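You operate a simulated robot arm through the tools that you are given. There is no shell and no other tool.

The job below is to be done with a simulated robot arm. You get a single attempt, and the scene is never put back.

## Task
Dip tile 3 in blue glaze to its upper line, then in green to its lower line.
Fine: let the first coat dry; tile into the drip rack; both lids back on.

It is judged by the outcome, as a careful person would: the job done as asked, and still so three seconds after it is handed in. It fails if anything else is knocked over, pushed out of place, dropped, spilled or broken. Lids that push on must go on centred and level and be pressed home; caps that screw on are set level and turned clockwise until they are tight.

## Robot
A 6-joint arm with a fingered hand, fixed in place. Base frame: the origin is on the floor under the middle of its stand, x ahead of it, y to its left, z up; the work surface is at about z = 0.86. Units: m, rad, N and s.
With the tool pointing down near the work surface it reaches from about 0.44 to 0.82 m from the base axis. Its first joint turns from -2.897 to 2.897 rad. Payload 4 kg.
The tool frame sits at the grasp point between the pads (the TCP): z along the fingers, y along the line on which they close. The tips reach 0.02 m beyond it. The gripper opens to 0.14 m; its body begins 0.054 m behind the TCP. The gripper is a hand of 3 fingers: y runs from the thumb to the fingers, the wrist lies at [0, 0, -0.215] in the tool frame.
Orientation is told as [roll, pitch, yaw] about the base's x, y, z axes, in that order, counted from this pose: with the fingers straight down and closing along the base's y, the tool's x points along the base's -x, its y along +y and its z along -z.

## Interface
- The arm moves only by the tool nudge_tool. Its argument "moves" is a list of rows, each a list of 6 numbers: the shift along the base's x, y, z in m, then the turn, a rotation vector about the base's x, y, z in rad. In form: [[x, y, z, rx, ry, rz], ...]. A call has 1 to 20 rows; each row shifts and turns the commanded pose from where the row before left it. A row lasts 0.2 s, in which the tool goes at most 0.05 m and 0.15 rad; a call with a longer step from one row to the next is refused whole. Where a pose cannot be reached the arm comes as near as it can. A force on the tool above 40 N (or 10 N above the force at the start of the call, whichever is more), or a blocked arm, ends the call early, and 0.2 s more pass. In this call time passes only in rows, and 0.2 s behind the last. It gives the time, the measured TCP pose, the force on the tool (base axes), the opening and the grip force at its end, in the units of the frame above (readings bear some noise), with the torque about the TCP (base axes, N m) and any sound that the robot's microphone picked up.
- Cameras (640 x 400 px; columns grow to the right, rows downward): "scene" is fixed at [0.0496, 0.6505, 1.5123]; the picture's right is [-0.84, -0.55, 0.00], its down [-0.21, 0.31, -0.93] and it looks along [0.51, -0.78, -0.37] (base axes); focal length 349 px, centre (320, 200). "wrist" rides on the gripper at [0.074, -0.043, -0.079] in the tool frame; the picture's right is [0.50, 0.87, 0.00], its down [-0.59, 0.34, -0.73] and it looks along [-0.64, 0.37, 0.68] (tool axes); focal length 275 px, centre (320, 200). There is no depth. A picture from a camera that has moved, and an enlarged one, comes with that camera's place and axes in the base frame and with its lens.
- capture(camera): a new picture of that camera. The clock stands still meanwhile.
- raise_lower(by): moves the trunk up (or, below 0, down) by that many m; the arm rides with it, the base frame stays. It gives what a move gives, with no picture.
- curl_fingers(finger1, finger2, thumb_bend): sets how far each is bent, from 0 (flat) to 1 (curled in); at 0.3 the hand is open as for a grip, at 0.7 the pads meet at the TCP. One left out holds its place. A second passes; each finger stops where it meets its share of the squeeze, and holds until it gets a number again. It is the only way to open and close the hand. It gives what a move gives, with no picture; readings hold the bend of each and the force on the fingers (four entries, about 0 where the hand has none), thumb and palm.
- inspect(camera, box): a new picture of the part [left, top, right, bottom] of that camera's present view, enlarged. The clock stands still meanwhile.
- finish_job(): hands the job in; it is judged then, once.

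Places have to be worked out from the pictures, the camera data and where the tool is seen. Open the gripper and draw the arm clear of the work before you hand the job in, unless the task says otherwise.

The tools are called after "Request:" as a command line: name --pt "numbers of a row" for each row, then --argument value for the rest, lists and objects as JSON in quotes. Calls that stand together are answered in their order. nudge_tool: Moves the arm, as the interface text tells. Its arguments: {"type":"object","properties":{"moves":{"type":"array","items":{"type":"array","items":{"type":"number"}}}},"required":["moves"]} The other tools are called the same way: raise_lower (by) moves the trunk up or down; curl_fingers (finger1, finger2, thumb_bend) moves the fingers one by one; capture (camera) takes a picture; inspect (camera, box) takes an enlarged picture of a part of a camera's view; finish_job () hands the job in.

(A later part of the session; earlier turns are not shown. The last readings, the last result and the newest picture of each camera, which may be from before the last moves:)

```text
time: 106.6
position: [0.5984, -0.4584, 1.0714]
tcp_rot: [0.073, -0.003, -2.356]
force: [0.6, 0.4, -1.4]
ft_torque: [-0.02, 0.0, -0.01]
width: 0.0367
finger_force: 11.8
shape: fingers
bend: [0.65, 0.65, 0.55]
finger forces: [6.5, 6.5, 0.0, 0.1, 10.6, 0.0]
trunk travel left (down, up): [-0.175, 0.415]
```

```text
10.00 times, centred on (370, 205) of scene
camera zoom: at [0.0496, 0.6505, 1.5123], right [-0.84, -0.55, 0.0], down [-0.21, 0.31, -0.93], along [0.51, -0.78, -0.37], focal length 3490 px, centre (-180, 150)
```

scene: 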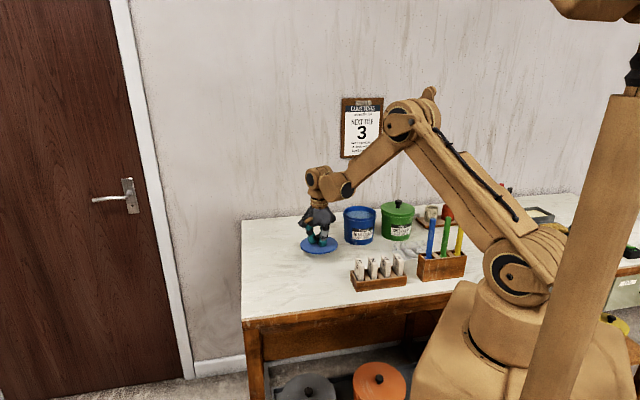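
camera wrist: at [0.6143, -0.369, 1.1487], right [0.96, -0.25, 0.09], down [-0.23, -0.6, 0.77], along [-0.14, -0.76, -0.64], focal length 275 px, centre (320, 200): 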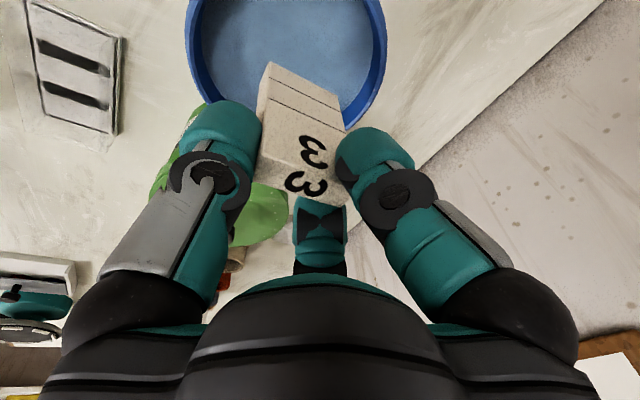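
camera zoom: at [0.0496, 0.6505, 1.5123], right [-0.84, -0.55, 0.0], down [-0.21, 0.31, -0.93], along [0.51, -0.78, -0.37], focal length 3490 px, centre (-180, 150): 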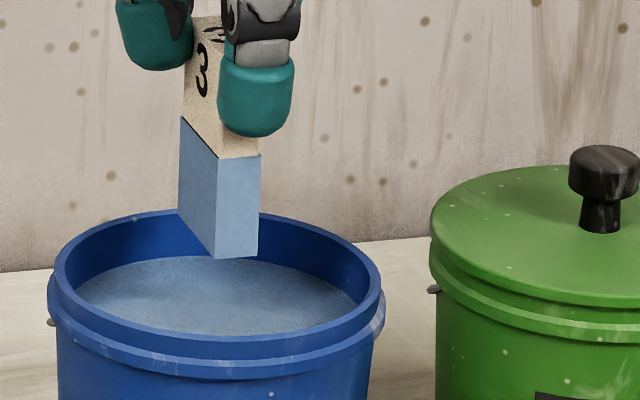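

The coat has been stable for over 10 s and looks matte, so I take it as dry. I move the tile high over the clear drip rack's nearer slot and look.

Request:
nudge_tool --pt "0 0 0.03 0 0 0" --pt "-0.0399 0.0049 0 0 0 0" --pt "-0.0399 0.0049 0 0 0 0" --pt "-0.0399 0.0049 0 0 0 0" --pt "-0.0399 0.0049 0 0 0 0" --pt "-0.0399 0.0049 0 0 0 0" --pt "0 0 -0.03 0 0 0" --pt "0 0 -0.03 0 0 0"

Request:
capture --camera "wrist"

Request:
inspect --camera "scene" --box '[360, 190, 460, 280]'

```text
time: 108.4
position: [0.3995, -0.4355, 1.0423]
tcp_rot: [0.072, 0.001, -2.358]
force: [-0.3, -0.9, -1.4]
ft_torque: [-0.03, 0.0, 0.02]
width: 0.0364
finger_force: 11.6
shape: fingers
bend: [0.64, 0.65, 0.55]
finger forces: [6.6, 6.5, 0.0, 0.0, 10.4, 0.1]
trunk travel left (down, up): [-0.175, 0.415]
```

```text
taken
camera wrist: at [0.4166, -0.3491, 1.1192], right [0.96, -0.26, 0.06], down [-0.21, -0.62, 0.76], along [-0.16, -0.74, -0.65], focal length 275 px, centre (320, 200)
```

wrist: 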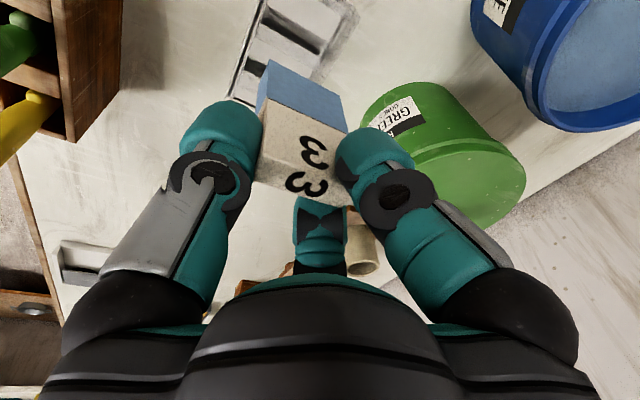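

```text
4.44 times, centred on (410, 235) of scene
camera zoom: at [0.0496, 0.6505, 1.5123], right [-0.84, -0.55, 0.0], down [-0.21, 0.31, -0.93], along [0.51, -0.78, -0.37], focal length 1551 px, centre (-80, 44)
```

zoom: 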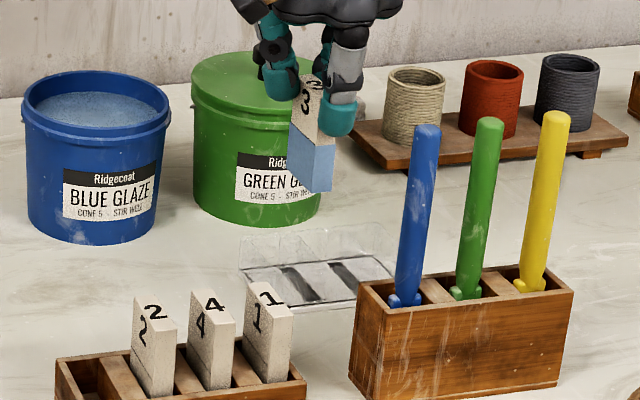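

I enlarge the rack in both views to fix the slot's place under the tile.

Request:
inspect --camera "wrist" --box '[215, 0, 375, 110]'

Request:
inspect --camera "scene" --box '[405, 225, 455, 270]'

```text
3.64 times, centred on (295, 55) of wrist
camera zoom: at [0.4166, -0.3491, 1.1192], right [0.96, -0.26, 0.06], down [-0.21, -0.62, 0.76], along [-0.16, -0.74, -0.65], focal length 1001 px, centre (411, 727)
```

zoom: 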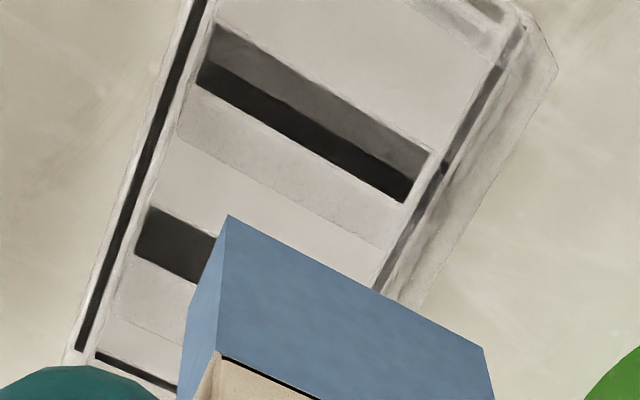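

```text
8.89 times, centred on (430, 248) of scene
camera zoom: at [0.0496, 0.6505, 1.5123], right [-0.84, -0.55, 0.0], down [-0.21, 0.31, -0.93], along [0.51, -0.78, -0.37], focal length 3102 px, centre (-658, -222)
```

zoom: 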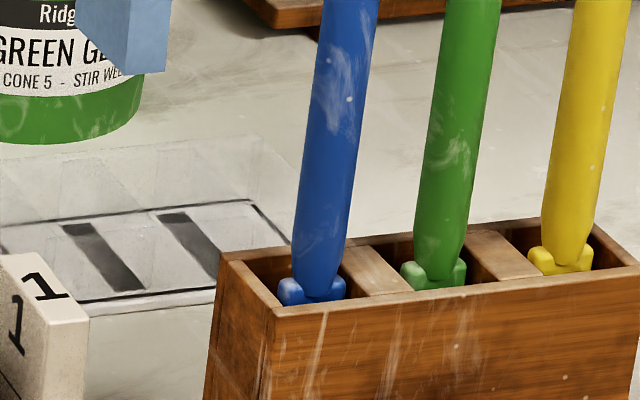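

The clear rack is a box with three blocks and two slots about 43 mm apart. The slot width matters against the 15–16 mm tile, so I look closer at the slot and also at the wooden holder's empty slot for comparison.

Request:
inspect --camera "wrist" --box '[255, 0, 345, 60]'

Request:
inspect --camera "scene" --box '[345, 255, 410, 295]'

Request:
inspect --camera "scene" --box '[410, 235, 445, 265]'

```text
6.67 times, centred on (300, 30) of wrist
camera zoom: at [0.4166, -0.3491, 1.1192], right [0.96, -0.26, 0.06], down [-0.21, -0.62, 0.76], along [-0.16, -0.74, -0.65], focal length 1835 px, centre (453, 1333)
```

zoom: 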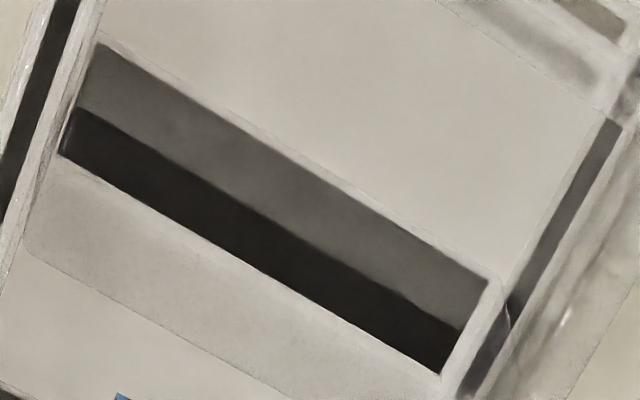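

```text
9.85 times, centred on (378, 275) of scene
camera zoom: at [0.0496, 0.6505, 1.5123], right [-0.84, -0.55, 0.0], down [-0.21, 0.31, -0.93], along [0.51, -0.78, -0.37], focal length 3437 px, centre (-246, -538)
```

zoom: 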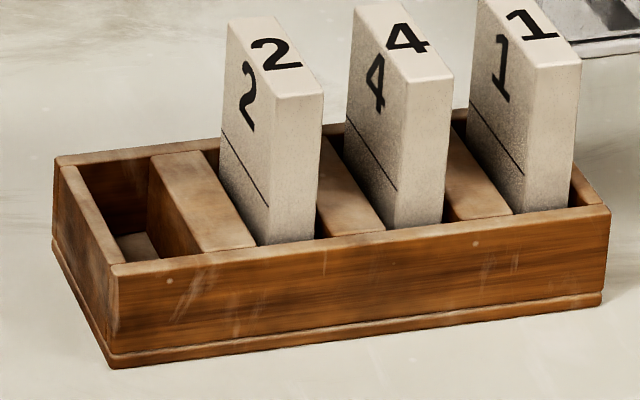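

```text
13.33 times, centred on (428, 250) of scene
camera zoom: at [0.0496, 0.6505, 1.5123], right [-0.84, -0.55, 0.0], down [-0.21, 0.31, -0.93], along [0.51, -0.78, -0.37], focal length 4654 px, centre (-1113, -467)
```

zoom: 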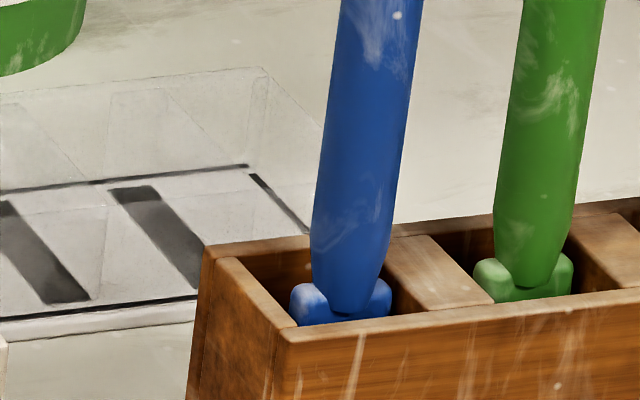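

The dark bands could be either floor or wall of the slot, so I want a view straight along the slot. I raise the tile and turn the hand 60° so that the camera looks away from the robot right over the slots.

Request:
nudge_tool --pt "0 0 0.035 0 0 0" --pt "0 0 0.033 0 0 0" --pt "-0.004 0.004 0 0 0 0.15" --pt "-0.005 0.005 0 0 0 0.15" --pt "-0.005 0.0055 0 0 0 0.15" --pt "0 0 0 0 0 0.15" --pt "0 0 0 0 0 0.15" --pt "0 0 0 0 0 0.15" --pt "0 0 0 0 0 0.147"

Request:
capture --camera "wrist"

Request:
inspect --camera "wrist" --box '[220, 0, 420, 110]'

```text
time: 110.4
position: [0.3841, -0.4177, 1.11]
tcp_rot: [0.073, 0.0, -1.307]
force: [-0.7, 0.2, -1.1]
ft_torque: [-0.03, -0.05, -0.02]
width: 0.0366
finger_force: 11.7
shape: fingers
bend: [0.64, 0.65, 0.55]
finger forces: [6.6, 6.5, 0.1, 0.0, 10.0, 0.0]
trunk travel left (down, up): [-0.175, 0.415]
```

```text
taken
camera wrist: at [0.3179, -0.36, 1.1854], right [0.7, 0.71, 0.06], down [0.43, -0.49, 0.76], along [0.57, -0.51, -0.65], focal length 275 px, centre (320, 200)
```

wrist: 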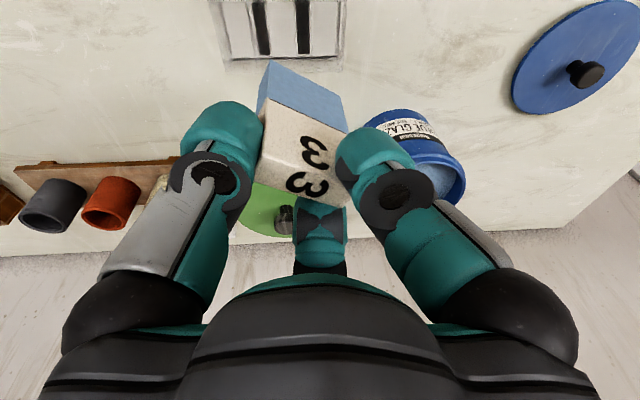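

```text
3.20 times, centred on (320, 55) of wrist
camera zoom: at [0.3179, -0.36, 1.1854], right [0.7, 0.71, 0.06], down [0.43, -0.49, 0.76], along [0.57, -0.51, -0.65], focal length 881 px, centre (320, 664)
```

zoom: 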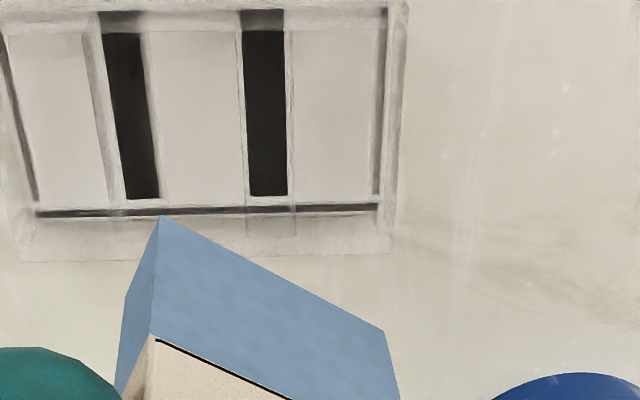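

This view looks straight along the slots. I enlarge it further.

Request:
inspect --camera "wrist" --box '[215, 0, 355, 85]'

Request:
inspect --camera "wrist" --box '[280, 0, 350, 70]'

```text
4.57 times, centred on (285, 42) of wrist
camera zoom: at [0.3179, -0.36, 1.1854], right [0.7, 0.71, 0.06], down [0.43, -0.49, 0.76], along [0.57, -0.51, -0.65], focal length 1258 px, centre (480, 920)
```

zoom: 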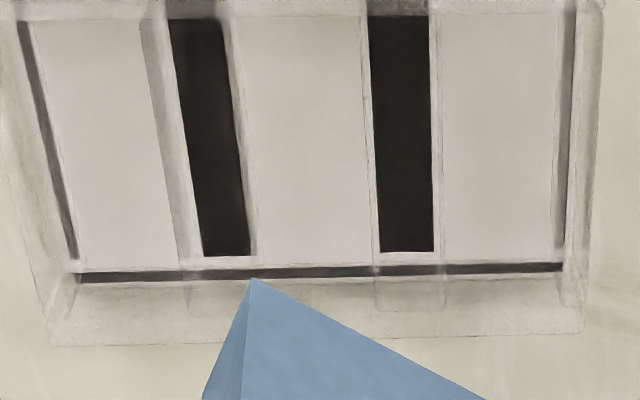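

```text
5.71 times, centred on (315, 35) of wrist
camera zoom: at [0.3179, -0.36, 1.1854], right [0.7, 0.71, 0.06], down [0.43, -0.49, 0.76], along [0.57, -0.51, -0.65], focal length 1573 px, centre (349, 1143)
```

zoom: 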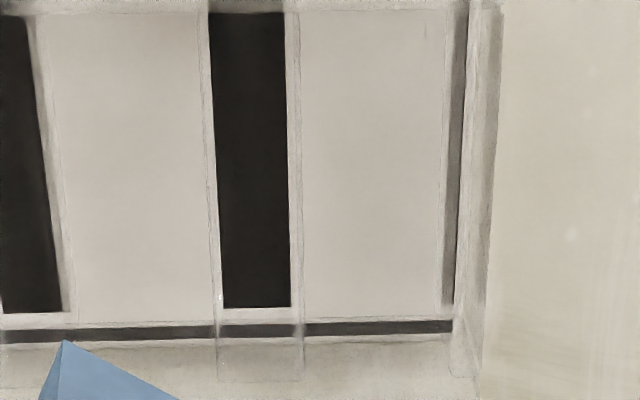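

I zoom harder on the slot's edges and on the tile's thickness, since the fit is tight.

Request:
inspect --camera "wrist" --box '[295, 0, 335, 25]'

Request:
inspect --camera "wrist" --box '[295, 40, 335, 65]'

Request:
inspect --camera "wrist" --box '[235, 55, 355, 130]'

```text
16.00 times, centred on (315, 12) of wrist
camera zoom: at [0.3179, -0.36, 1.1854], right [0.7, 0.71, 0.06], down [0.43, -0.49, 0.76], along [0.57, -0.51, -0.65], focal length 4404 px, centre (400, 3200)
```

zoom: 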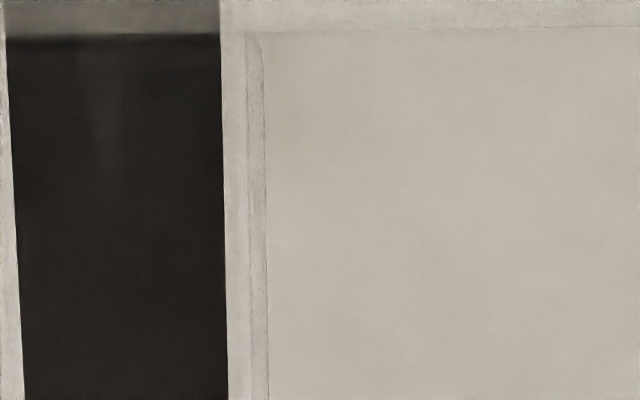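

```text
16.00 times, centred on (315, 52) of wrist
camera zoom: at [0.3179, -0.36, 1.1854], right [0.7, 0.71, 0.06], down [0.43, -0.49, 0.76], along [0.57, -0.51, -0.65], focal length 4404 px, centre (400, 2560)
```

zoom: 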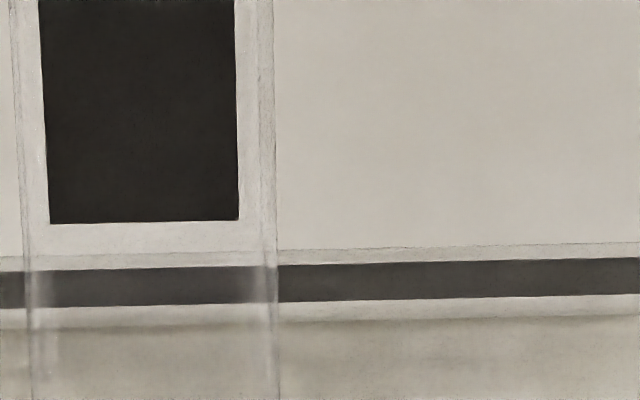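

```text
5.33 times, centred on (295, 92) of wrist
camera zoom: at [0.3179, -0.36, 1.1854], right [0.7, 0.71, 0.06], down [0.43, -0.49, 0.76], along [0.57, -0.51, -0.65], focal length 1468 px, centre (453, 773)
```

zoom: 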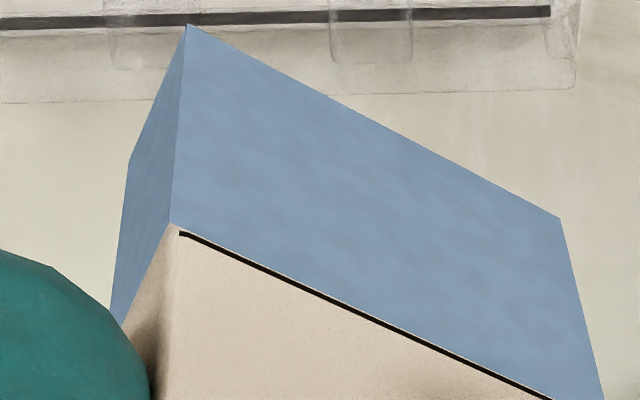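

I now read the rack properly: the dark strips are the footprints of two clear dividers (the wall's dark base line is crisp in the light bays and hazy behind the strips), so the open bays are the light ones, about 27 mm wide. The right bay is centred near u-direction −0.005, i.e. base (0.407, −0.414). I turn the hand back and go over that bay.

Request:
nudge_tool --pt "0.0097 -0.0002 0 0 0 -0.15" --pt "0.0097 -0.0002 0 0 0 -0.15" --pt "0.0097 -0.0002 0 0 0 -0.15" --pt "0 0 0 0 0 -0.15" --pt "0 0 0 0 0 -0.15" --pt "0 0 0 0 0 -0.15" --pt "0 0 0 0 0 -0.149" --pt "0 0 -0.03 0 0 0" --pt "0 0 -0.03 0 0 0"

Request:
inspect --camera "wrist" --box '[195, 0, 395, 125]'

Request:
inspect --camera "scene" --box '[375, 200, 455, 275]'

```text
time: 112.4
position: [0.4144, -0.4184, 1.0498]
tcp_rot: [0.072, -0.001, -2.359]
force: [1.1, 0.2, -1.9]
ft_torque: [0.01, -0.02, 0.02]
width: 0.0358
finger_force: 11.5
shape: fingers
bend: [0.64, 0.65, 0.55]
finger forces: [6.7, 6.7, 0.1, 0.0, 9.7, 0.1]
trunk travel left (down, up): [-0.175, 0.415]
```

```text
3.20 times, centred on (295, 62) of wrist
camera zoom: at [0.4318, -0.3317, 1.1248], right [0.96, -0.26, 0.06], down [-0.22, -0.62, 0.76], along [-0.16, -0.74, -0.65], focal length 881 px, centre (400, 640)
```

zoom: 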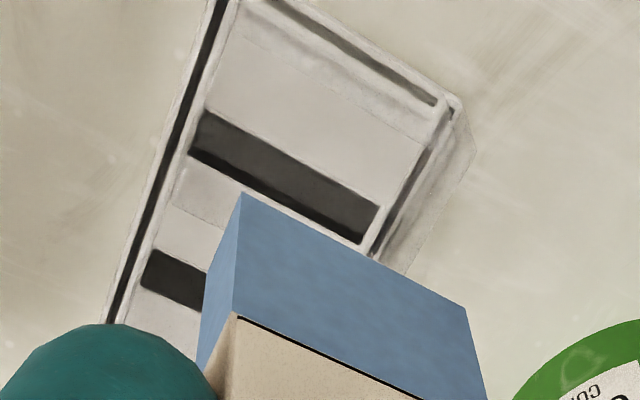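

```text
5.33 times, centred on (415, 238) of scene
camera zoom: at [0.0496, 0.6505, 1.5123], right [-0.84, -0.55, 0.0], down [-0.21, 0.31, -0.93], along [0.51, -0.78, -0.37], focal length 1862 px, centre (-187, 0)
```

zoom: 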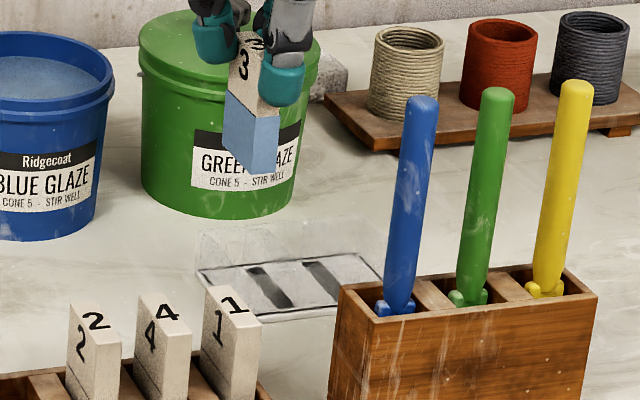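

Request:
inspect --camera "wrist" --box '[255, 0, 355, 70]'

```text
5.71 times, centred on (305, 35) of wrist
camera zoom: at [0.4318, -0.3317, 1.1248], right [0.96, -0.26, 0.06], down [-0.22, -0.62, 0.76], along [-0.16, -0.74, -0.65], focal length 1573 px, centre (406, 1143)
```

zoom: 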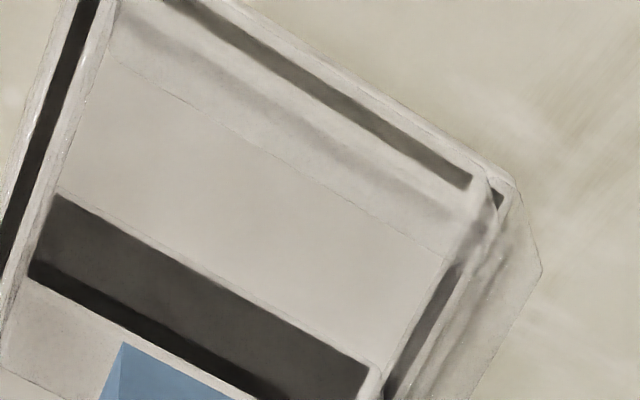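

The bay is bounded at −0.019 and +0.008 along the bench, and the tile is about 2 mm off its middle. I correct that and lower to just above the rack.

Request:
nudge_tool --pt "-0.0027 -0.0003 -0.01 0 0 0" --pt "0 0 -0.02 0 0 0" --pt "0 0 -0.02 0 0 0"

Request:
inspect --camera "wrist" --box '[215, 0, 375, 110]'

Request:
inspect --camera "scene" --box '[390, 210, 440, 265]'

```text
time: 113.2
position: [0.4098, -0.4203, 0.9981]
tcp_rot: [0.073, 0.0, -2.357]
force: [-0.1, 0.2, -1.2]
ft_torque: [0.0, 0.03, 0.03]
width: 0.036
finger_force: 11.6
shape: fingers
bend: [0.64, 0.65, 0.55]
finger forces: [6.7, 6.6, 0.1, 0.0, 9.7, 0.0]
trunk travel left (down, up): [-0.175, 0.415]
```

```text
3.64 times, centred on (295, 55) of wrist
camera zoom: at [0.4282, -0.3336, 1.0741], right [0.96, -0.26, 0.06], down [-0.21, -0.62, 0.76], along [-0.16, -0.74, -0.65], focal length 1001 px, centre (411, 727)
```

zoom: 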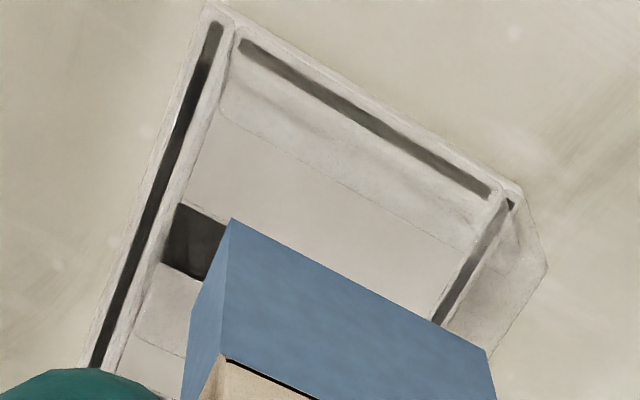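

```text
7.27 times, centred on (415, 238) of scene
camera zoom: at [0.0496, 0.6505, 1.5123], right [-0.84, -0.55, 0.0], down [-0.21, 0.31, -0.93], along [0.51, -0.78, -0.37], focal length 2538 px, centre (-371, -73)
```

zoom: 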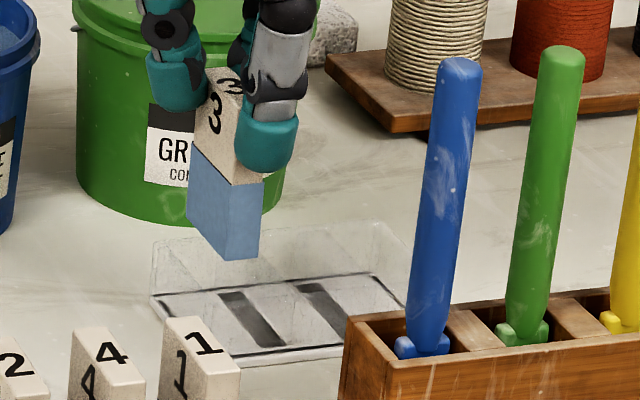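

The tile's middle is 2 mm left of the bay's middle now; I shift it back and lower it into the bay.

Request:
nudge_tool --pt "0.0014 0.0014 0 0 0 0" --pt "0 0 -0.01 0 0 0" --pt "0 0 -0.01 0 0 0" --pt "0 0 -0.008 0 0 0" --pt "0 0 -0.006 0 0 0"

Request:
inspect --camera "wrist" --box '[215, 0, 375, 210]'

Request:
inspect --camera "scene" --box '[390, 210, 440, 265]'

```text
time: 114.4
position: [0.4128, -0.4184, 0.9659]
tcp_rot: [0.074, 0.0, -2.358]
force: [-0.3, -0.3, -0.5]
ft_torque: [0.01, 0.01, 0.0]
width: 0.036
finger_force: 11.5
shape: fingers
bend: [0.64, 0.65, 0.55]
finger forces: [6.7, 6.6, 0.0, 0.0, 9.8, 0.0]
trunk travel left (down, up): [-0.175, 0.415]
```

```text
1.90 times, centred on (295, 105) of wrist
camera zoom: at [0.4303, -0.3322, 1.0415], right [0.96, -0.26, 0.06], down [-0.21, -0.62, 0.76], along [-0.16, -0.74, -0.65], focal length 524 px, centre (368, 381)
```

zoom: 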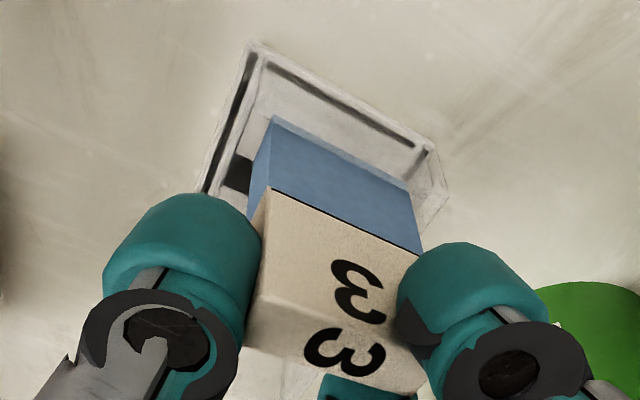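

```text
7.27 times, centred on (415, 238) of scene
camera zoom: at [0.0496, 0.6505, 1.5123], right [-0.84, -0.55, 0.0], down [-0.21, 0.31, -0.93], along [0.51, -0.78, -0.37], focal length 2538 px, centre (-371, -73)
```

zoom: 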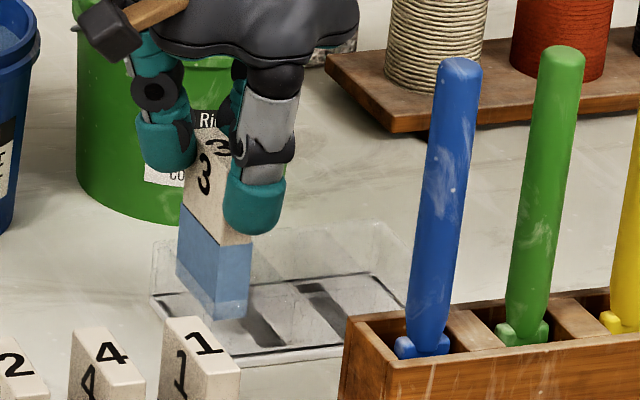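

The tile goes in without contact. I lower in small steps until it stands on the floor.

Request:
nudge_tool --pt "0 0 -0.004 0 0 0" --pt "0 0 -0.003 0 0 0" --pt "0 0 -0.002 0 0 0" --pt "0 0 -0.002 0 0 0"

Request:
inspect --camera "scene" --box '[390, 210, 440, 265]'

```text
time: 115.4
position: [0.4124, -0.4182, 0.9531]
tcp_rot: [0.071, 0.001, -2.358]
force: [0.0, -0.1, -1.6]
ft_torque: [-0.01, 0.02, 0.01]
width: 0.0358
finger_force: 11.2
shape: fingers
bend: [0.64, 0.65, 0.55]
finger forces: [6.8, 6.6, 0.0, 0.0, 9.7, 0.1]
trunk travel left (down, up): [-0.175, 0.415]
```

```text
7.27 times, centred on (415, 238) of scene
camera zoom: at [0.0496, 0.6505, 1.5123], right [-0.84, -0.55, 0.0], down [-0.21, 0.31, -0.93], along [0.51, -0.78, -0.37], focal length 2538 px, centre (-371, -73)
```

zoom: 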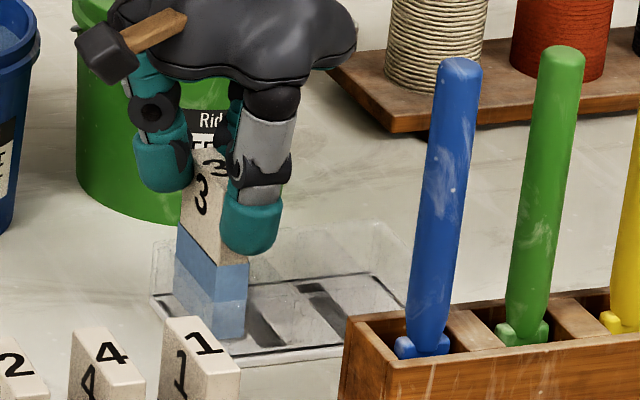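

Request:
nudge_tool --pt "0 0 -0.0015 0 0 0" --pt "0 0 -0.0015 0 0 0"

```text
time: 116.0
position: [0.4129, -0.4179, 0.9524]
tcp_rot: [0.074, 0.0, -2.358]
force: [0.1, 0.1, -1.7]
ft_torque: [-0.02, -0.04, -0.02]
width: 0.0358
finger_force: 11.3
shape: fingers
bend: [0.64, 0.65, 0.55]
finger forces: [6.7, 6.7, 0.1, 0.0, 9.7, 0.0]
trunk travel left (down, up): [-0.175, 0.415]
```

Still no floor contact at TCP z 0.952. I continue in 1.5 mm steps.

Request:
nudge_tool --pt "0 0 -0.0015 0 0 0" --pt "0 0 -0.0015 0 0 0"

```text
time: 116.6
position: [0.413, -0.4172, 0.9502]
tcp_rot: [0.076, -0.001, -2.357]
force: [-2.2, -1.0, 14.9]
ft_torque: [0.03, 0.04, 0.01]
width: 0.0356
finger_force: 14.4
shape: fingers
bend: [0.64, 0.65, 0.55]
finger forces: [8.6, 9.9, 0.0, 0.0, 11.1, 0.0]
trunk travel left (down, up): [-0.175, 0.415]
```

The tile stands on the floor (15 N). I ease up 1 mm, then open thumb and fingers just enough to release.

Request:
nudge_tool --pt "0 0 0.0008 0 0 0"

Request:
curl_fingers --finger1 0.6 --finger2 0.6 --thumb_bend 0.42

Request:
inspect --camera "scene" --box '[390, 210, 440, 265]'

Request:
capture --camera "wrist"

```text
time: 117.0
position: [0.411, -0.4188, 0.9497]
tcp_rot: [0.075, 0.002, -2.358]
force: [-1.2, -1.5, 10.3]
ft_torque: [0.0, 0.05, 0.02]
width: 0.0356
finger_force: 14.2
shape: fingers
bend: [0.64, 0.65, 0.56]
finger forces: [8.5, 9.5, 0.0, 0.0, 10.6, 0.0]
trunk travel left (down, up): [-0.175, 0.415]
```

```text
time: 118.0
position: [0.4126, -0.4172, 0.9483]
tcp_rot: [0.073, 0.0, -2.36]
force: [-0.3, -0.1, 1.1]
ft_torque: [-0.02, 0.02, -0.02]
width: 0.0616
finger_force: 0.0
shape: fingers
bend: [0.6, 0.6, 0.42]
finger forces: [0.0, 0.0, 0.1, 0.1, 0.1, 0.0]
trunk travel left (down, up): [-0.175, 0.415]
```

```text
7.27 times, centred on (415, 238) of scene
camera zoom: at [0.0496, 0.6505, 1.5123], right [-0.84, -0.55, 0.0], down [-0.21, 0.31, -0.93], along [0.51, -0.78, -0.37], focal length 2538 px, centre (-371, -73)
```

zoom: 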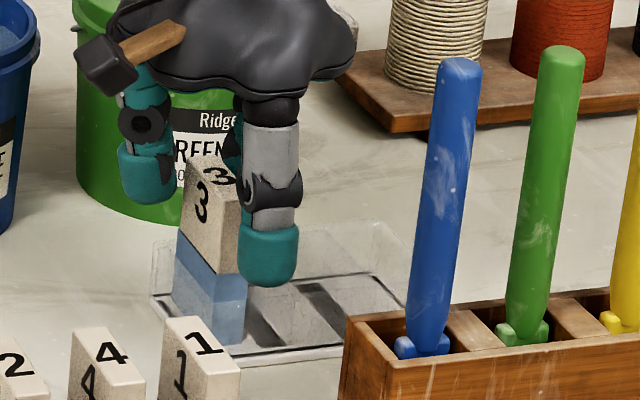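

```text
taken
camera wrist: at [0.4306, -0.3315, 1.0251], right [0.96, -0.26, 0.06], down [-0.21, -0.62, 0.76], along [-0.16, -0.74, -0.65], focal length 275 px, centre (320, 200)
```

wrist: 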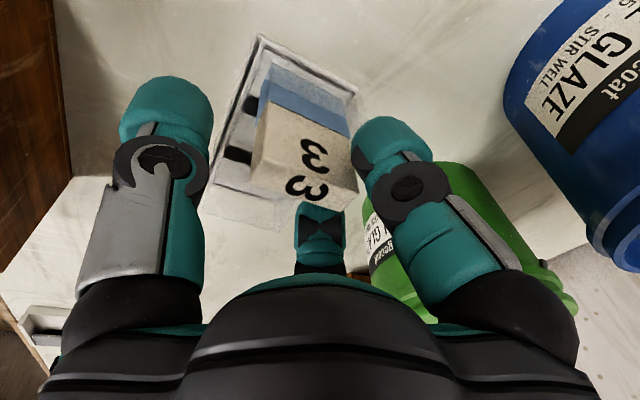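

Tile 3 stands free in the drip rack. While the coat keeps drying I'll put the blue lid back on; I rise, level the hand and go over the lid.

Request:
nudge_tool --pt "0 0 0.03 0 0 0" --pt "0 0 0.04 0 0 0" --pt "0 0 0.05 0 0 0" --pt "0 0 0.04 0.026 0.026 0" --pt "0.03 0.02 0.01 0.026 0.026 0.0" --pt "0.04 0.03 0 0 0 0" --pt "0.04 0.03 0 0 0 0" --pt "0.04 0.03 0 0 0 0.1" --pt "0.04 0.03 0 0 0 0.15" --pt "0.033 0.038 0 0 0 0"

Request:
curl_fingers --finger1 0.45 --finger2 0.45 --thumb_bend 0.45

Request:
capture --camera "wrist"

Request:
capture --camera "scene"

```text
refused: row 10 steps farther than a row can; nothing moved
```

```text
time: 119.0
position: [0.4132, -0.4167, 0.9493]
tcp_rot: [0.073, 0.0, -2.358]
force: [0.5, -1.0, 0.0]
ft_torque: [0.0, 0.02, 0.03]
width: 0.0793
finger_force: 0.1
shape: fingers
bend: [0.45, 0.45, 0.45]
finger forces: [0.0, 0.1, 0.0, 0.0, 0.0, 0.0]
trunk travel left (down, up): [-0.175, 0.415]
```

```text
taken
camera wrist: at [0.4306, -0.3314, 1.0251], right [0.96, -0.26, 0.06], down [-0.21, -0.62, 0.76], along [-0.16, -0.74, -0.65], focal length 275 px, centre (320, 200)
```

wrist: 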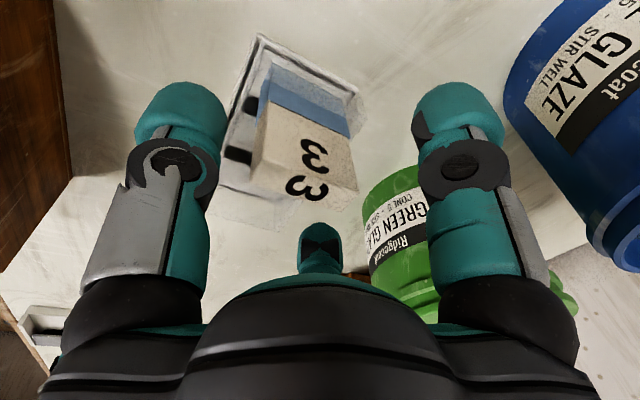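

```text
taken
```

scene: 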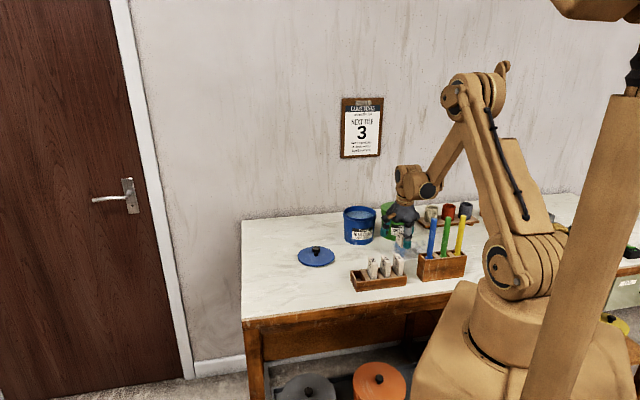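

That move was refused for one long step and nothing moved; the fingers just opened without touching. I send it again with shorter rows.

Request:
nudge_tool --pt "0 0 0.03 0 0 0" --pt "0 0 0.04 0 0 0" --pt "0 0 0.04 0 0 0" --pt "0 0 0.04 0.026 0.026 0" --pt "0.02 0.015 0.01 0.026 0.026 0.0" --pt "0.04 0.029 0 0 0 0" --pt "0.04 0.029 0 0 0 0" --pt "0.04 0.029 0 0 0 0.1" --pt "0.04 0.029 0 0 0 0.15" --pt "0.03 0.029 0 0 0 0" --pt "0.012 0.015 0 0 0 0"

Request:
capture --camera "wrist"

Request:
inspect --camera "scene" --box '[370, 210, 450, 290]'

```text
time: 121.4
position: [0.6367, -0.2423, 1.1086]
tcp_rot: [0.001, 0.0, -2.11]
force: [-0.9, 0.5, 0.3]
ft_torque: [0.0, 0.03, -0.02]
width: 0.0793
finger_force: 0.1
shape: fingers
bend: [0.45, 0.45, 0.45]
finger forces: [0.1, 0.0, 0.1, 0.0, 0.1, 0.1]
trunk travel left (down, up): [-0.175, 0.415]
```

```text
taken
camera wrist: at [0.637, -0.1578, 1.1877], right [1.0, -0.01, 0.0], down [-0.01, -0.68, 0.74], along [-0.01, -0.74, -0.68], focal length 275 px, centre (320, 200)
```

wrist: 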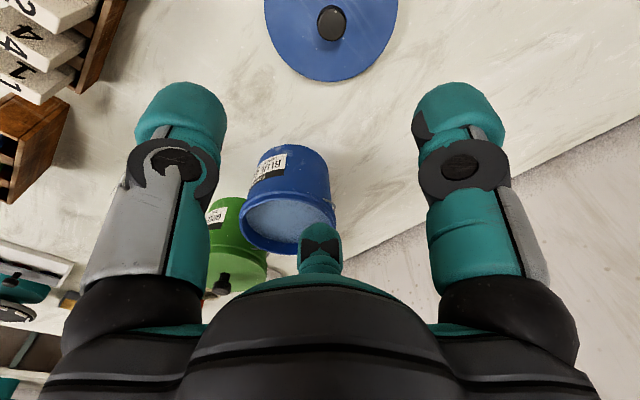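

```text
5.00 times, centred on (410, 250) of scene
camera zoom: at [0.0496, 0.6505, 1.5123], right [-0.84, -0.55, 0.0], down [-0.21, 0.31, -0.93], along [0.51, -0.78, -0.37], focal length 1745 px, centre (-130, -50)
```

zoom: 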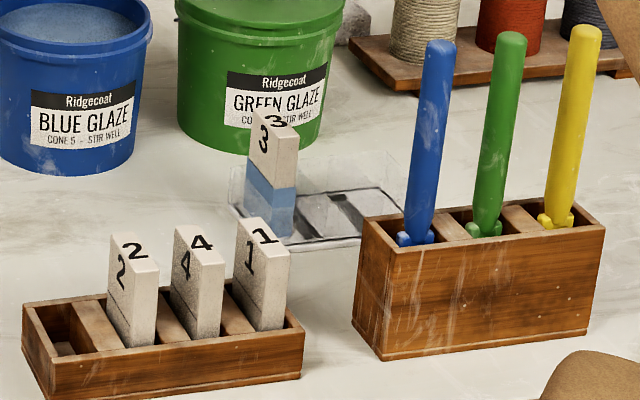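

The tile stands upright in the rack. I enlarge the lid's knob to place it.

Request:
inspect --camera "wrist" --box '[255, 0, 405, 90]'

```text
4.27 times, centred on (330, 45) of wrist
camera zoom: at [0.637, -0.1578, 1.1877], right [1.0, -0.01, 0.0], down [-0.01, -0.68, 0.74], along [-0.01, -0.74, -0.68], focal length 1174 px, centre (277, 861)
```

zoom: 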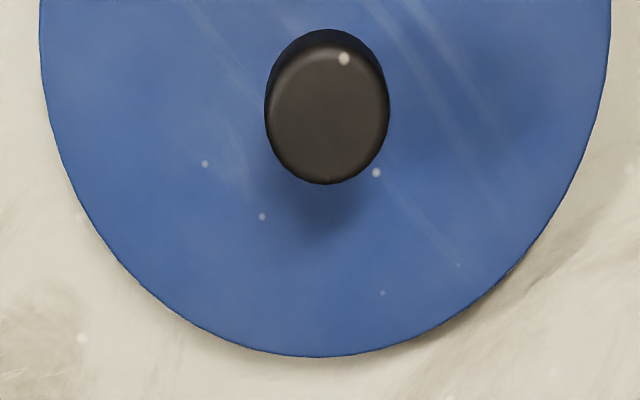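

The knob is at about (0.6466, −0.235), its top near z 0.898. I centre above it, descend to z 0.93 and check.

Request:
nudge_tool --pt "0.0099 0.0075 -0.03 0 0 0" --pt "0 0 -0.05 0 0 0" --pt "0 0 -0.05 0 0 0" --pt "0 0 -0.04 0 0 0"

Request:
capture --camera "wrist"

```text
time: 122.4
position: [0.6452, -0.2356, 0.9383]
tcp_rot: [0.001, -0.002, -2.108]
force: [0.3, 0.3, 1.1]
ft_torque: [0.0, 0.03, 0.0]
width: 0.0796
finger_force: 0.1
shape: fingers
bend: [0.45, 0.45, 0.45]
finger forces: [0.1, 0.0, 0.1, 0.1, 0.0, 0.0]
trunk travel left (down, up): [-0.175, 0.415]
```

```text
taken
camera wrist: at [0.6462, -0.1511, 1.0173], right [1.0, -0.01, 0.0], down [-0.01, -0.68, 0.74], along [-0.01, -0.74, -0.68], focal length 275 px, centre (320, 200)
```

wrist: 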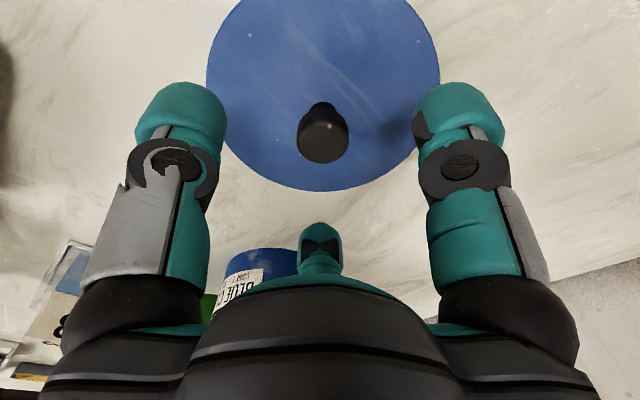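

Aligned within about 1 mm. I lower to 0.905 and grip the knob.

Request:
nudge_tool --pt "0.001 0 -0.015 0 0 0" --pt "0 0 -0.012 0 0 0" --pt "0 0 -0.005 0 0 0"

Request:
curl_fingers --finger1 0.7 --finger2 0.7 --thumb_bend 0.7

Request:
capture --camera "wrist"

```text
time: 123.2
position: [0.6464, -0.2366, 0.9082]
tcp_rot: [0.0, -0.002, -2.108]
force: [0.3, 0.2, 0.1]
ft_torque: [0.02, 0.03, -0.02]
width: 0.0793
finger_force: 0.0
shape: fingers
bend: [0.45, 0.45, 0.45]
finger forces: [0.0, 0.0, 0.0, 0.0, 0.0, 0.0]
trunk travel left (down, up): [-0.175, 0.415]
```

```text
time: 124.2
position: [0.6466, -0.2364, 0.9092]
tcp_rot: [0.0, -0.002, -2.109]
force: [0.1, -0.3, -0.1]
ft_torque: [0.02, -0.03, 0.0]
width: 0.0219
finger_force: 13.8
shape: fingers
bend: [0.63, 0.64, 0.65]
finger forces: [8.4, 7.9, 0.1, 0.0, 11.7, 0.0]
trunk travel left (down, up): [-0.175, 0.415]
```

```text
taken
camera wrist: at [0.6468, -0.1507, 0.9872], right [1.0, -0.01, 0.0], down [-0.01, -0.68, 0.74], along [-0.01, -0.74, -0.68], focal length 275 px, centre (320, 200)
```

wrist: 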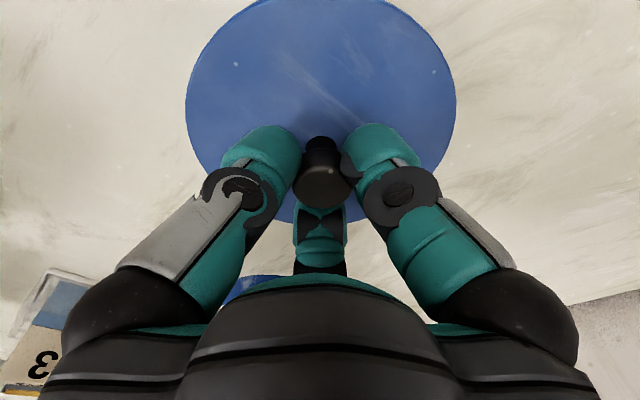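

The knob is gripped evenly. I lift the lid and carry it over the blue pot.

Request:
nudge_tool --pt "0 0 0.01 0 0 0" --pt "0 0 0.04 0 0 0" --pt "0 0 0.05 0 0 0" --pt "0 0 0.05 0 0 0" --pt "0 0 0.03 0 0 0" --pt "-0.0111 -0.0428 0 0 0 0" --pt "-0.0111 -0.0428 0 0 0 0" --pt "-0.0111 -0.0428 0 0 0 0" --pt "-0.0111 -0.0428 0 0 0 0" --pt "-0.0111 -0.0428 0 0 0 0"

Request:
inspect --camera "scene" --box '[325, 150, 415, 250]'

Request:
capture --camera "wrist"

```text
time: 126.4
position: [0.5899, -0.4521, 1.0867]
tcp_rot: [0.0, 0.0, -2.107]
force: [0.1, 0.6, -1.0]
ft_torque: [0.01, 0.01, -0.01]
width: 0.0223
finger_force: 13.8
shape: fingers
bend: [0.63, 0.64, 0.65]
finger forces: [8.5, 7.9, 0.0, 0.1, 11.5, 0.0]
trunk travel left (down, up): [-0.175, 0.415]
```

```text
4.00 times, centred on (370, 200) of scene
camera zoom: at [0.0496, 0.6505, 1.5123], right [-0.84, -0.55, 0.0], down [-0.21, 0.31, -0.93], along [0.51, -0.78, -0.37], focal length 1396 px, centre (120, 200)
```

zoom: 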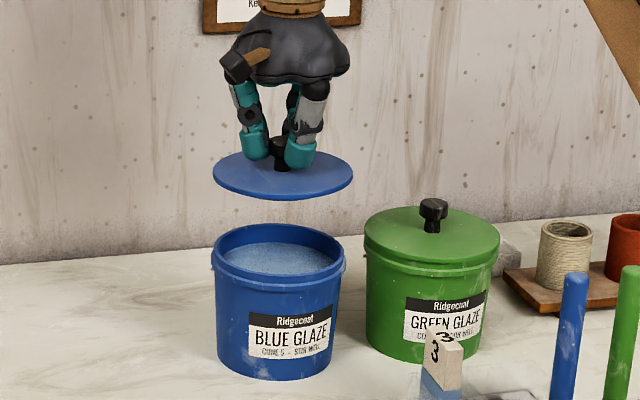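

```text
taken
camera wrist: at [0.5913, -0.3662, 1.1658], right [1.0, -0.01, 0.0], down [-0.01, -0.68, 0.73], along [-0.01, -0.73, -0.68], focal length 275 px, centre (320, 200)
```

wrist: 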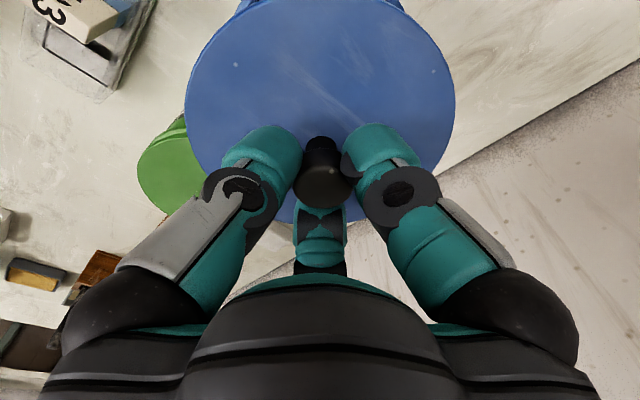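

The lid hangs level and in line with the pot. I lower it to just above the rim.

Request:
nudge_tool --pt "0.001 0.0015 -0.03 0 0 0" --pt "0 0 -0.02 0 0 0" --pt "0 0 -0.01 0 0 0"

Request:
inspect --camera "scene" --box '[330, 180, 400, 250]'

```text
time: 127.2
position: [0.5918, -0.447, 1.0263]
tcp_rot: [-0.001, -0.002, -2.107]
force: [0.0, -0.1, 0.0]
ft_torque: [0.03, -0.03, 0.0]
width: 0.0221
finger_force: 13.7
shape: fingers
bend: [0.63, 0.64, 0.65]
finger forces: [8.5, 7.9, 0.0, 0.1, 11.5, 0.0]
trunk travel left (down, up): [-0.175, 0.415]
```

```text
5.71 times, centred on (365, 215) of scene
camera zoom: at [0.0496, 0.6505, 1.5123], right [-0.84, -0.55, 0.0], down [-0.21, 0.31, -0.93], along [0.51, -0.78, -0.37], focal length 1994 px, centre (63, 114)
```

zoom: 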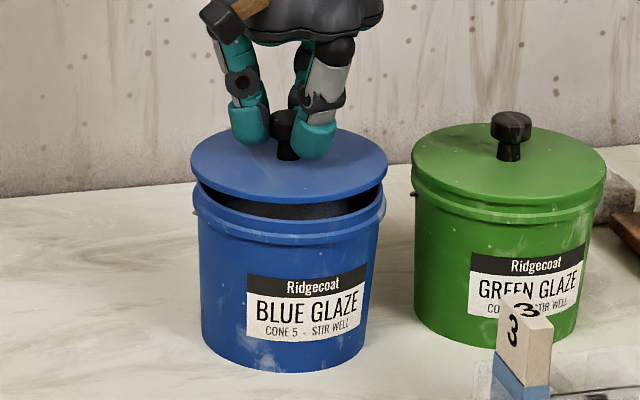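

Request:
nudge_tool --pt "0 0 0 0 0 0"

Request:
nudge_tool --pt "0 0 0 0 0 0"

```text
time: 127.6
position: [0.5916, -0.4489, 1.0266]
tcp_rot: [0.0, -0.002, -2.108]
force: [-0.6, -0.7, -1.4]
ft_torque: [-0.01, -0.01, 0.0]
width: 0.0218
finger_force: 13.6
shape: fingers
bend: [0.63, 0.64, 0.65]
finger forces: [8.6, 7.8, 0.1, 0.0, 11.4, 0.0]
trunk travel left (down, up): [-0.175, 0.415]
```

```text
time: 128.0
position: [0.5909, -0.4478, 1.0258]
tcp_rot: [0.0, -0.002, -2.108]
force: [-0.3, 1.2, -0.4]
ft_torque: [0.0, -0.01, 0.02]
width: 0.0221
finger_force: 14.1
shape: fingers
bend: [0.63, 0.64, 0.65]
finger forces: [8.5, 8.0, 0.1, 0.0, 11.3, 0.0]
trunk travel left (down, up): [-0.175, 0.415]
```

Averaged readings put the hand 3 mm off in y from where the lid came off. I correct that, lower until it touches and read the force.

Request:
nudge_tool --pt "-0.0007 -0.0032 0 0 0 0" --pt "0 0 -0.005 0 0 0" --pt "0 0 -0.003 0 0 0" --pt "0 0 -0.002 0 0 0"

Request:
inspect --camera "scene" --box '[330, 180, 400, 250]'

```text
time: 129.0
position: [0.5902, -0.451, 1.0171]
tcp_rot: [0.0, -0.002, -2.109]
force: [-0.1, -0.7, -0.3]
ft_torque: [-0.04, 0.04, 0.04]
width: 0.0221
finger_force: 13.6
shape: fingers
bend: [0.63, 0.64, 0.65]
finger forces: [8.5, 8.0, 0.1, 0.0, 11.4, 0.0]
trunk travel left (down, up): [-0.175, 0.415]
```

```text
5.71 times, centred on (365, 215) of scene
camera zoom: at [0.0496, 0.6505, 1.5123], right [-0.84, -0.55, 0.0], down [-0.21, 0.31, -0.93], along [0.51, -0.78, -0.37], focal length 1994 px, centre (63, 114)
```

zoom: 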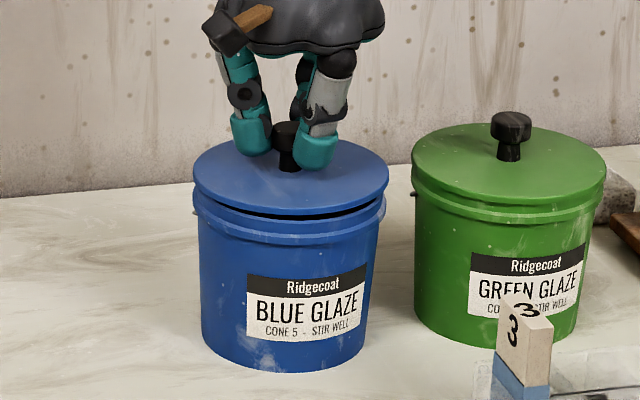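

A gap of a few millimetres remains, even all round. I lower in 1 mm steps and press.

Request:
nudge_tool --pt "0 0 -0.0015 0 0 0" --pt "0 0 -0.001 0 0 0" --pt "0 0 -0.001 0 0 0" --pt "0 0 -0.001 0 0 0" --pt "0 0 -0.001 0 0 0" --pt "0 0 -0.001 0 0 0" --pt "0 0 -0.001 0 0 0"

Request:
inspect --camera "scene" --box '[330, 180, 400, 250]'

```text
time: 130.6
position: [0.5893, -0.4498, 1.0108]
tcp_rot: [0.002, -0.001, -2.107]
force: [1.1, -0.1, 6.9]
ft_torque: [0.04, -0.08, -0.03]
width: 0.022
finger_force: 16.4
shape: fingers
bend: [0.63, 0.65, 0.65]
finger forces: [10.9, 9.5, 0.0, 0.0, 12.1, 0.0]
trunk travel left (down, up): [-0.175, 0.415]
```

```text
5.71 times, centred on (365, 215) of scene
camera zoom: at [0.0496, 0.6505, 1.5123], right [-0.84, -0.55, 0.0], down [-0.21, 0.31, -0.93], along [0.51, -0.78, -0.37], focal length 1994 px, centre (63, 114)
```

zoom: 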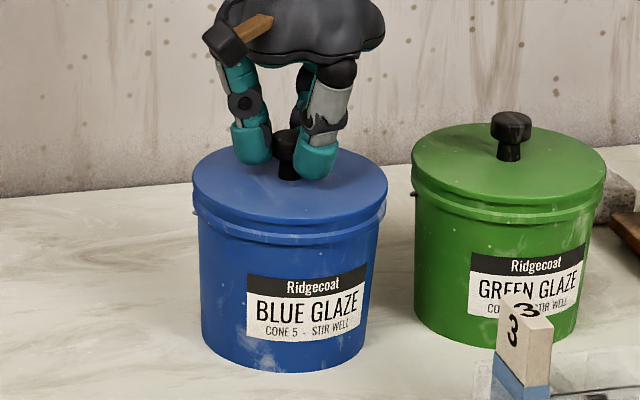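

The lid is in contact and level. I press further and listen for the snap.

Request:
nudge_tool --pt "0 0 -0.001 0 0 0" --pt "0 0 -0.001 0 0 0" --pt "0 0 -0.001 0 0 0" --pt "0 0 -0.001 0 0 0" --pt "0 0 -0.001 0 0 0"

```text
time: 131.8
position: [0.5884, -0.4498, 1.0074]
tcp_rot: [0.003, -0.002, -2.108]
force: [1.8, -4.3, 37.3]
ft_torque: [-0.05, -0.12, 0.05]
width: 0.021
finger_force: 23.1
shape: fingers
bend: [0.63, 0.64, 0.66]
finger forces: [14.1, 14.9, 0.0, 0.1, 16.6, 0.1]
trunk travel left (down, up): [-0.175, 0.415]
```

37 N and no snap yet. I push a little more from here.

Request:
nudge_tool --pt "0 0 -0.001 0 0 0" --pt "0 0 -0.001 0 0 0"

Request:
inspect --camera "scene" --box '[335, 190, 395, 240]'

```text
time: 132.4
position: [0.5878, -0.4498, 1.0041]
tcp_rot: [0.001, -0.002, -2.108]
force: [-5.6, 1.2, 13.9]
ft_torque: [0.05, 0.04, 0.01]
width: 0.0202
finger_force: 15.6
shape: fingers
bend: [0.63, 0.64, 0.66]
finger forces: [9.9, 9.2, 0.0, 0.1, 12.2, 0.0]
trunk travel left (down, up): [-0.175, 0.415]
```

```text
8.00 times, centred on (365, 215) of scene
camera zoom: at [0.0496, 0.6505, 1.5123], right [-0.84, -0.55, 0.0], down [-0.21, 0.31, -0.93], along [0.51, -0.78, -0.37], focal length 2792 px, centre (-40, 80)
```

zoom: 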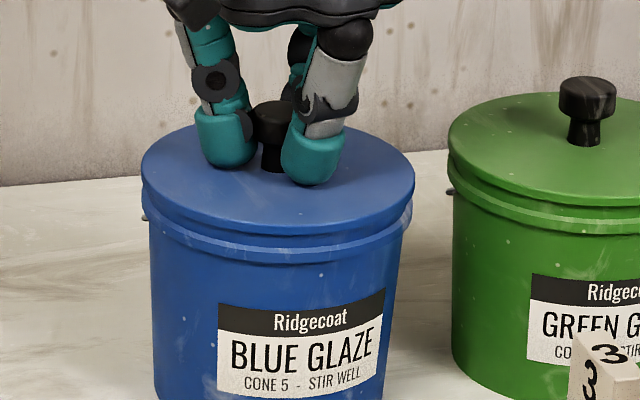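

Force fell to 14 N with no snap reported, so the fingers may have slid on the knob. I compare the blue lid's seating with the green one.

Request:
inspect --camera "scene" --box '[335, 200, 425, 250]'

```text
7.11 times, centred on (380, 225) of scene
camera zoom: at [0.0496, 0.6505, 1.5123], right [-0.84, -0.55, 0.0], down [-0.21, 0.31, -0.93], along [0.51, -0.78, -0.37], focal length 2482 px, centre (-107, 22)
```

zoom: 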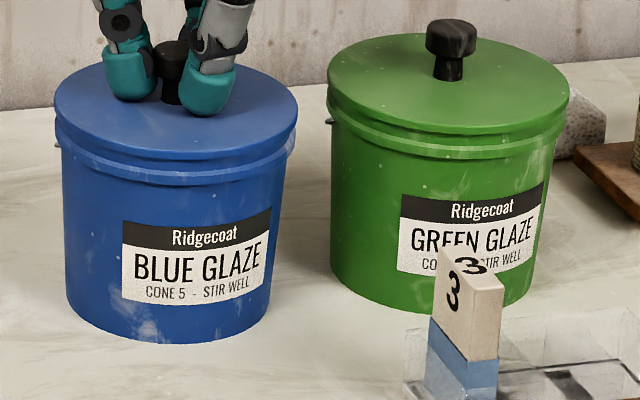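

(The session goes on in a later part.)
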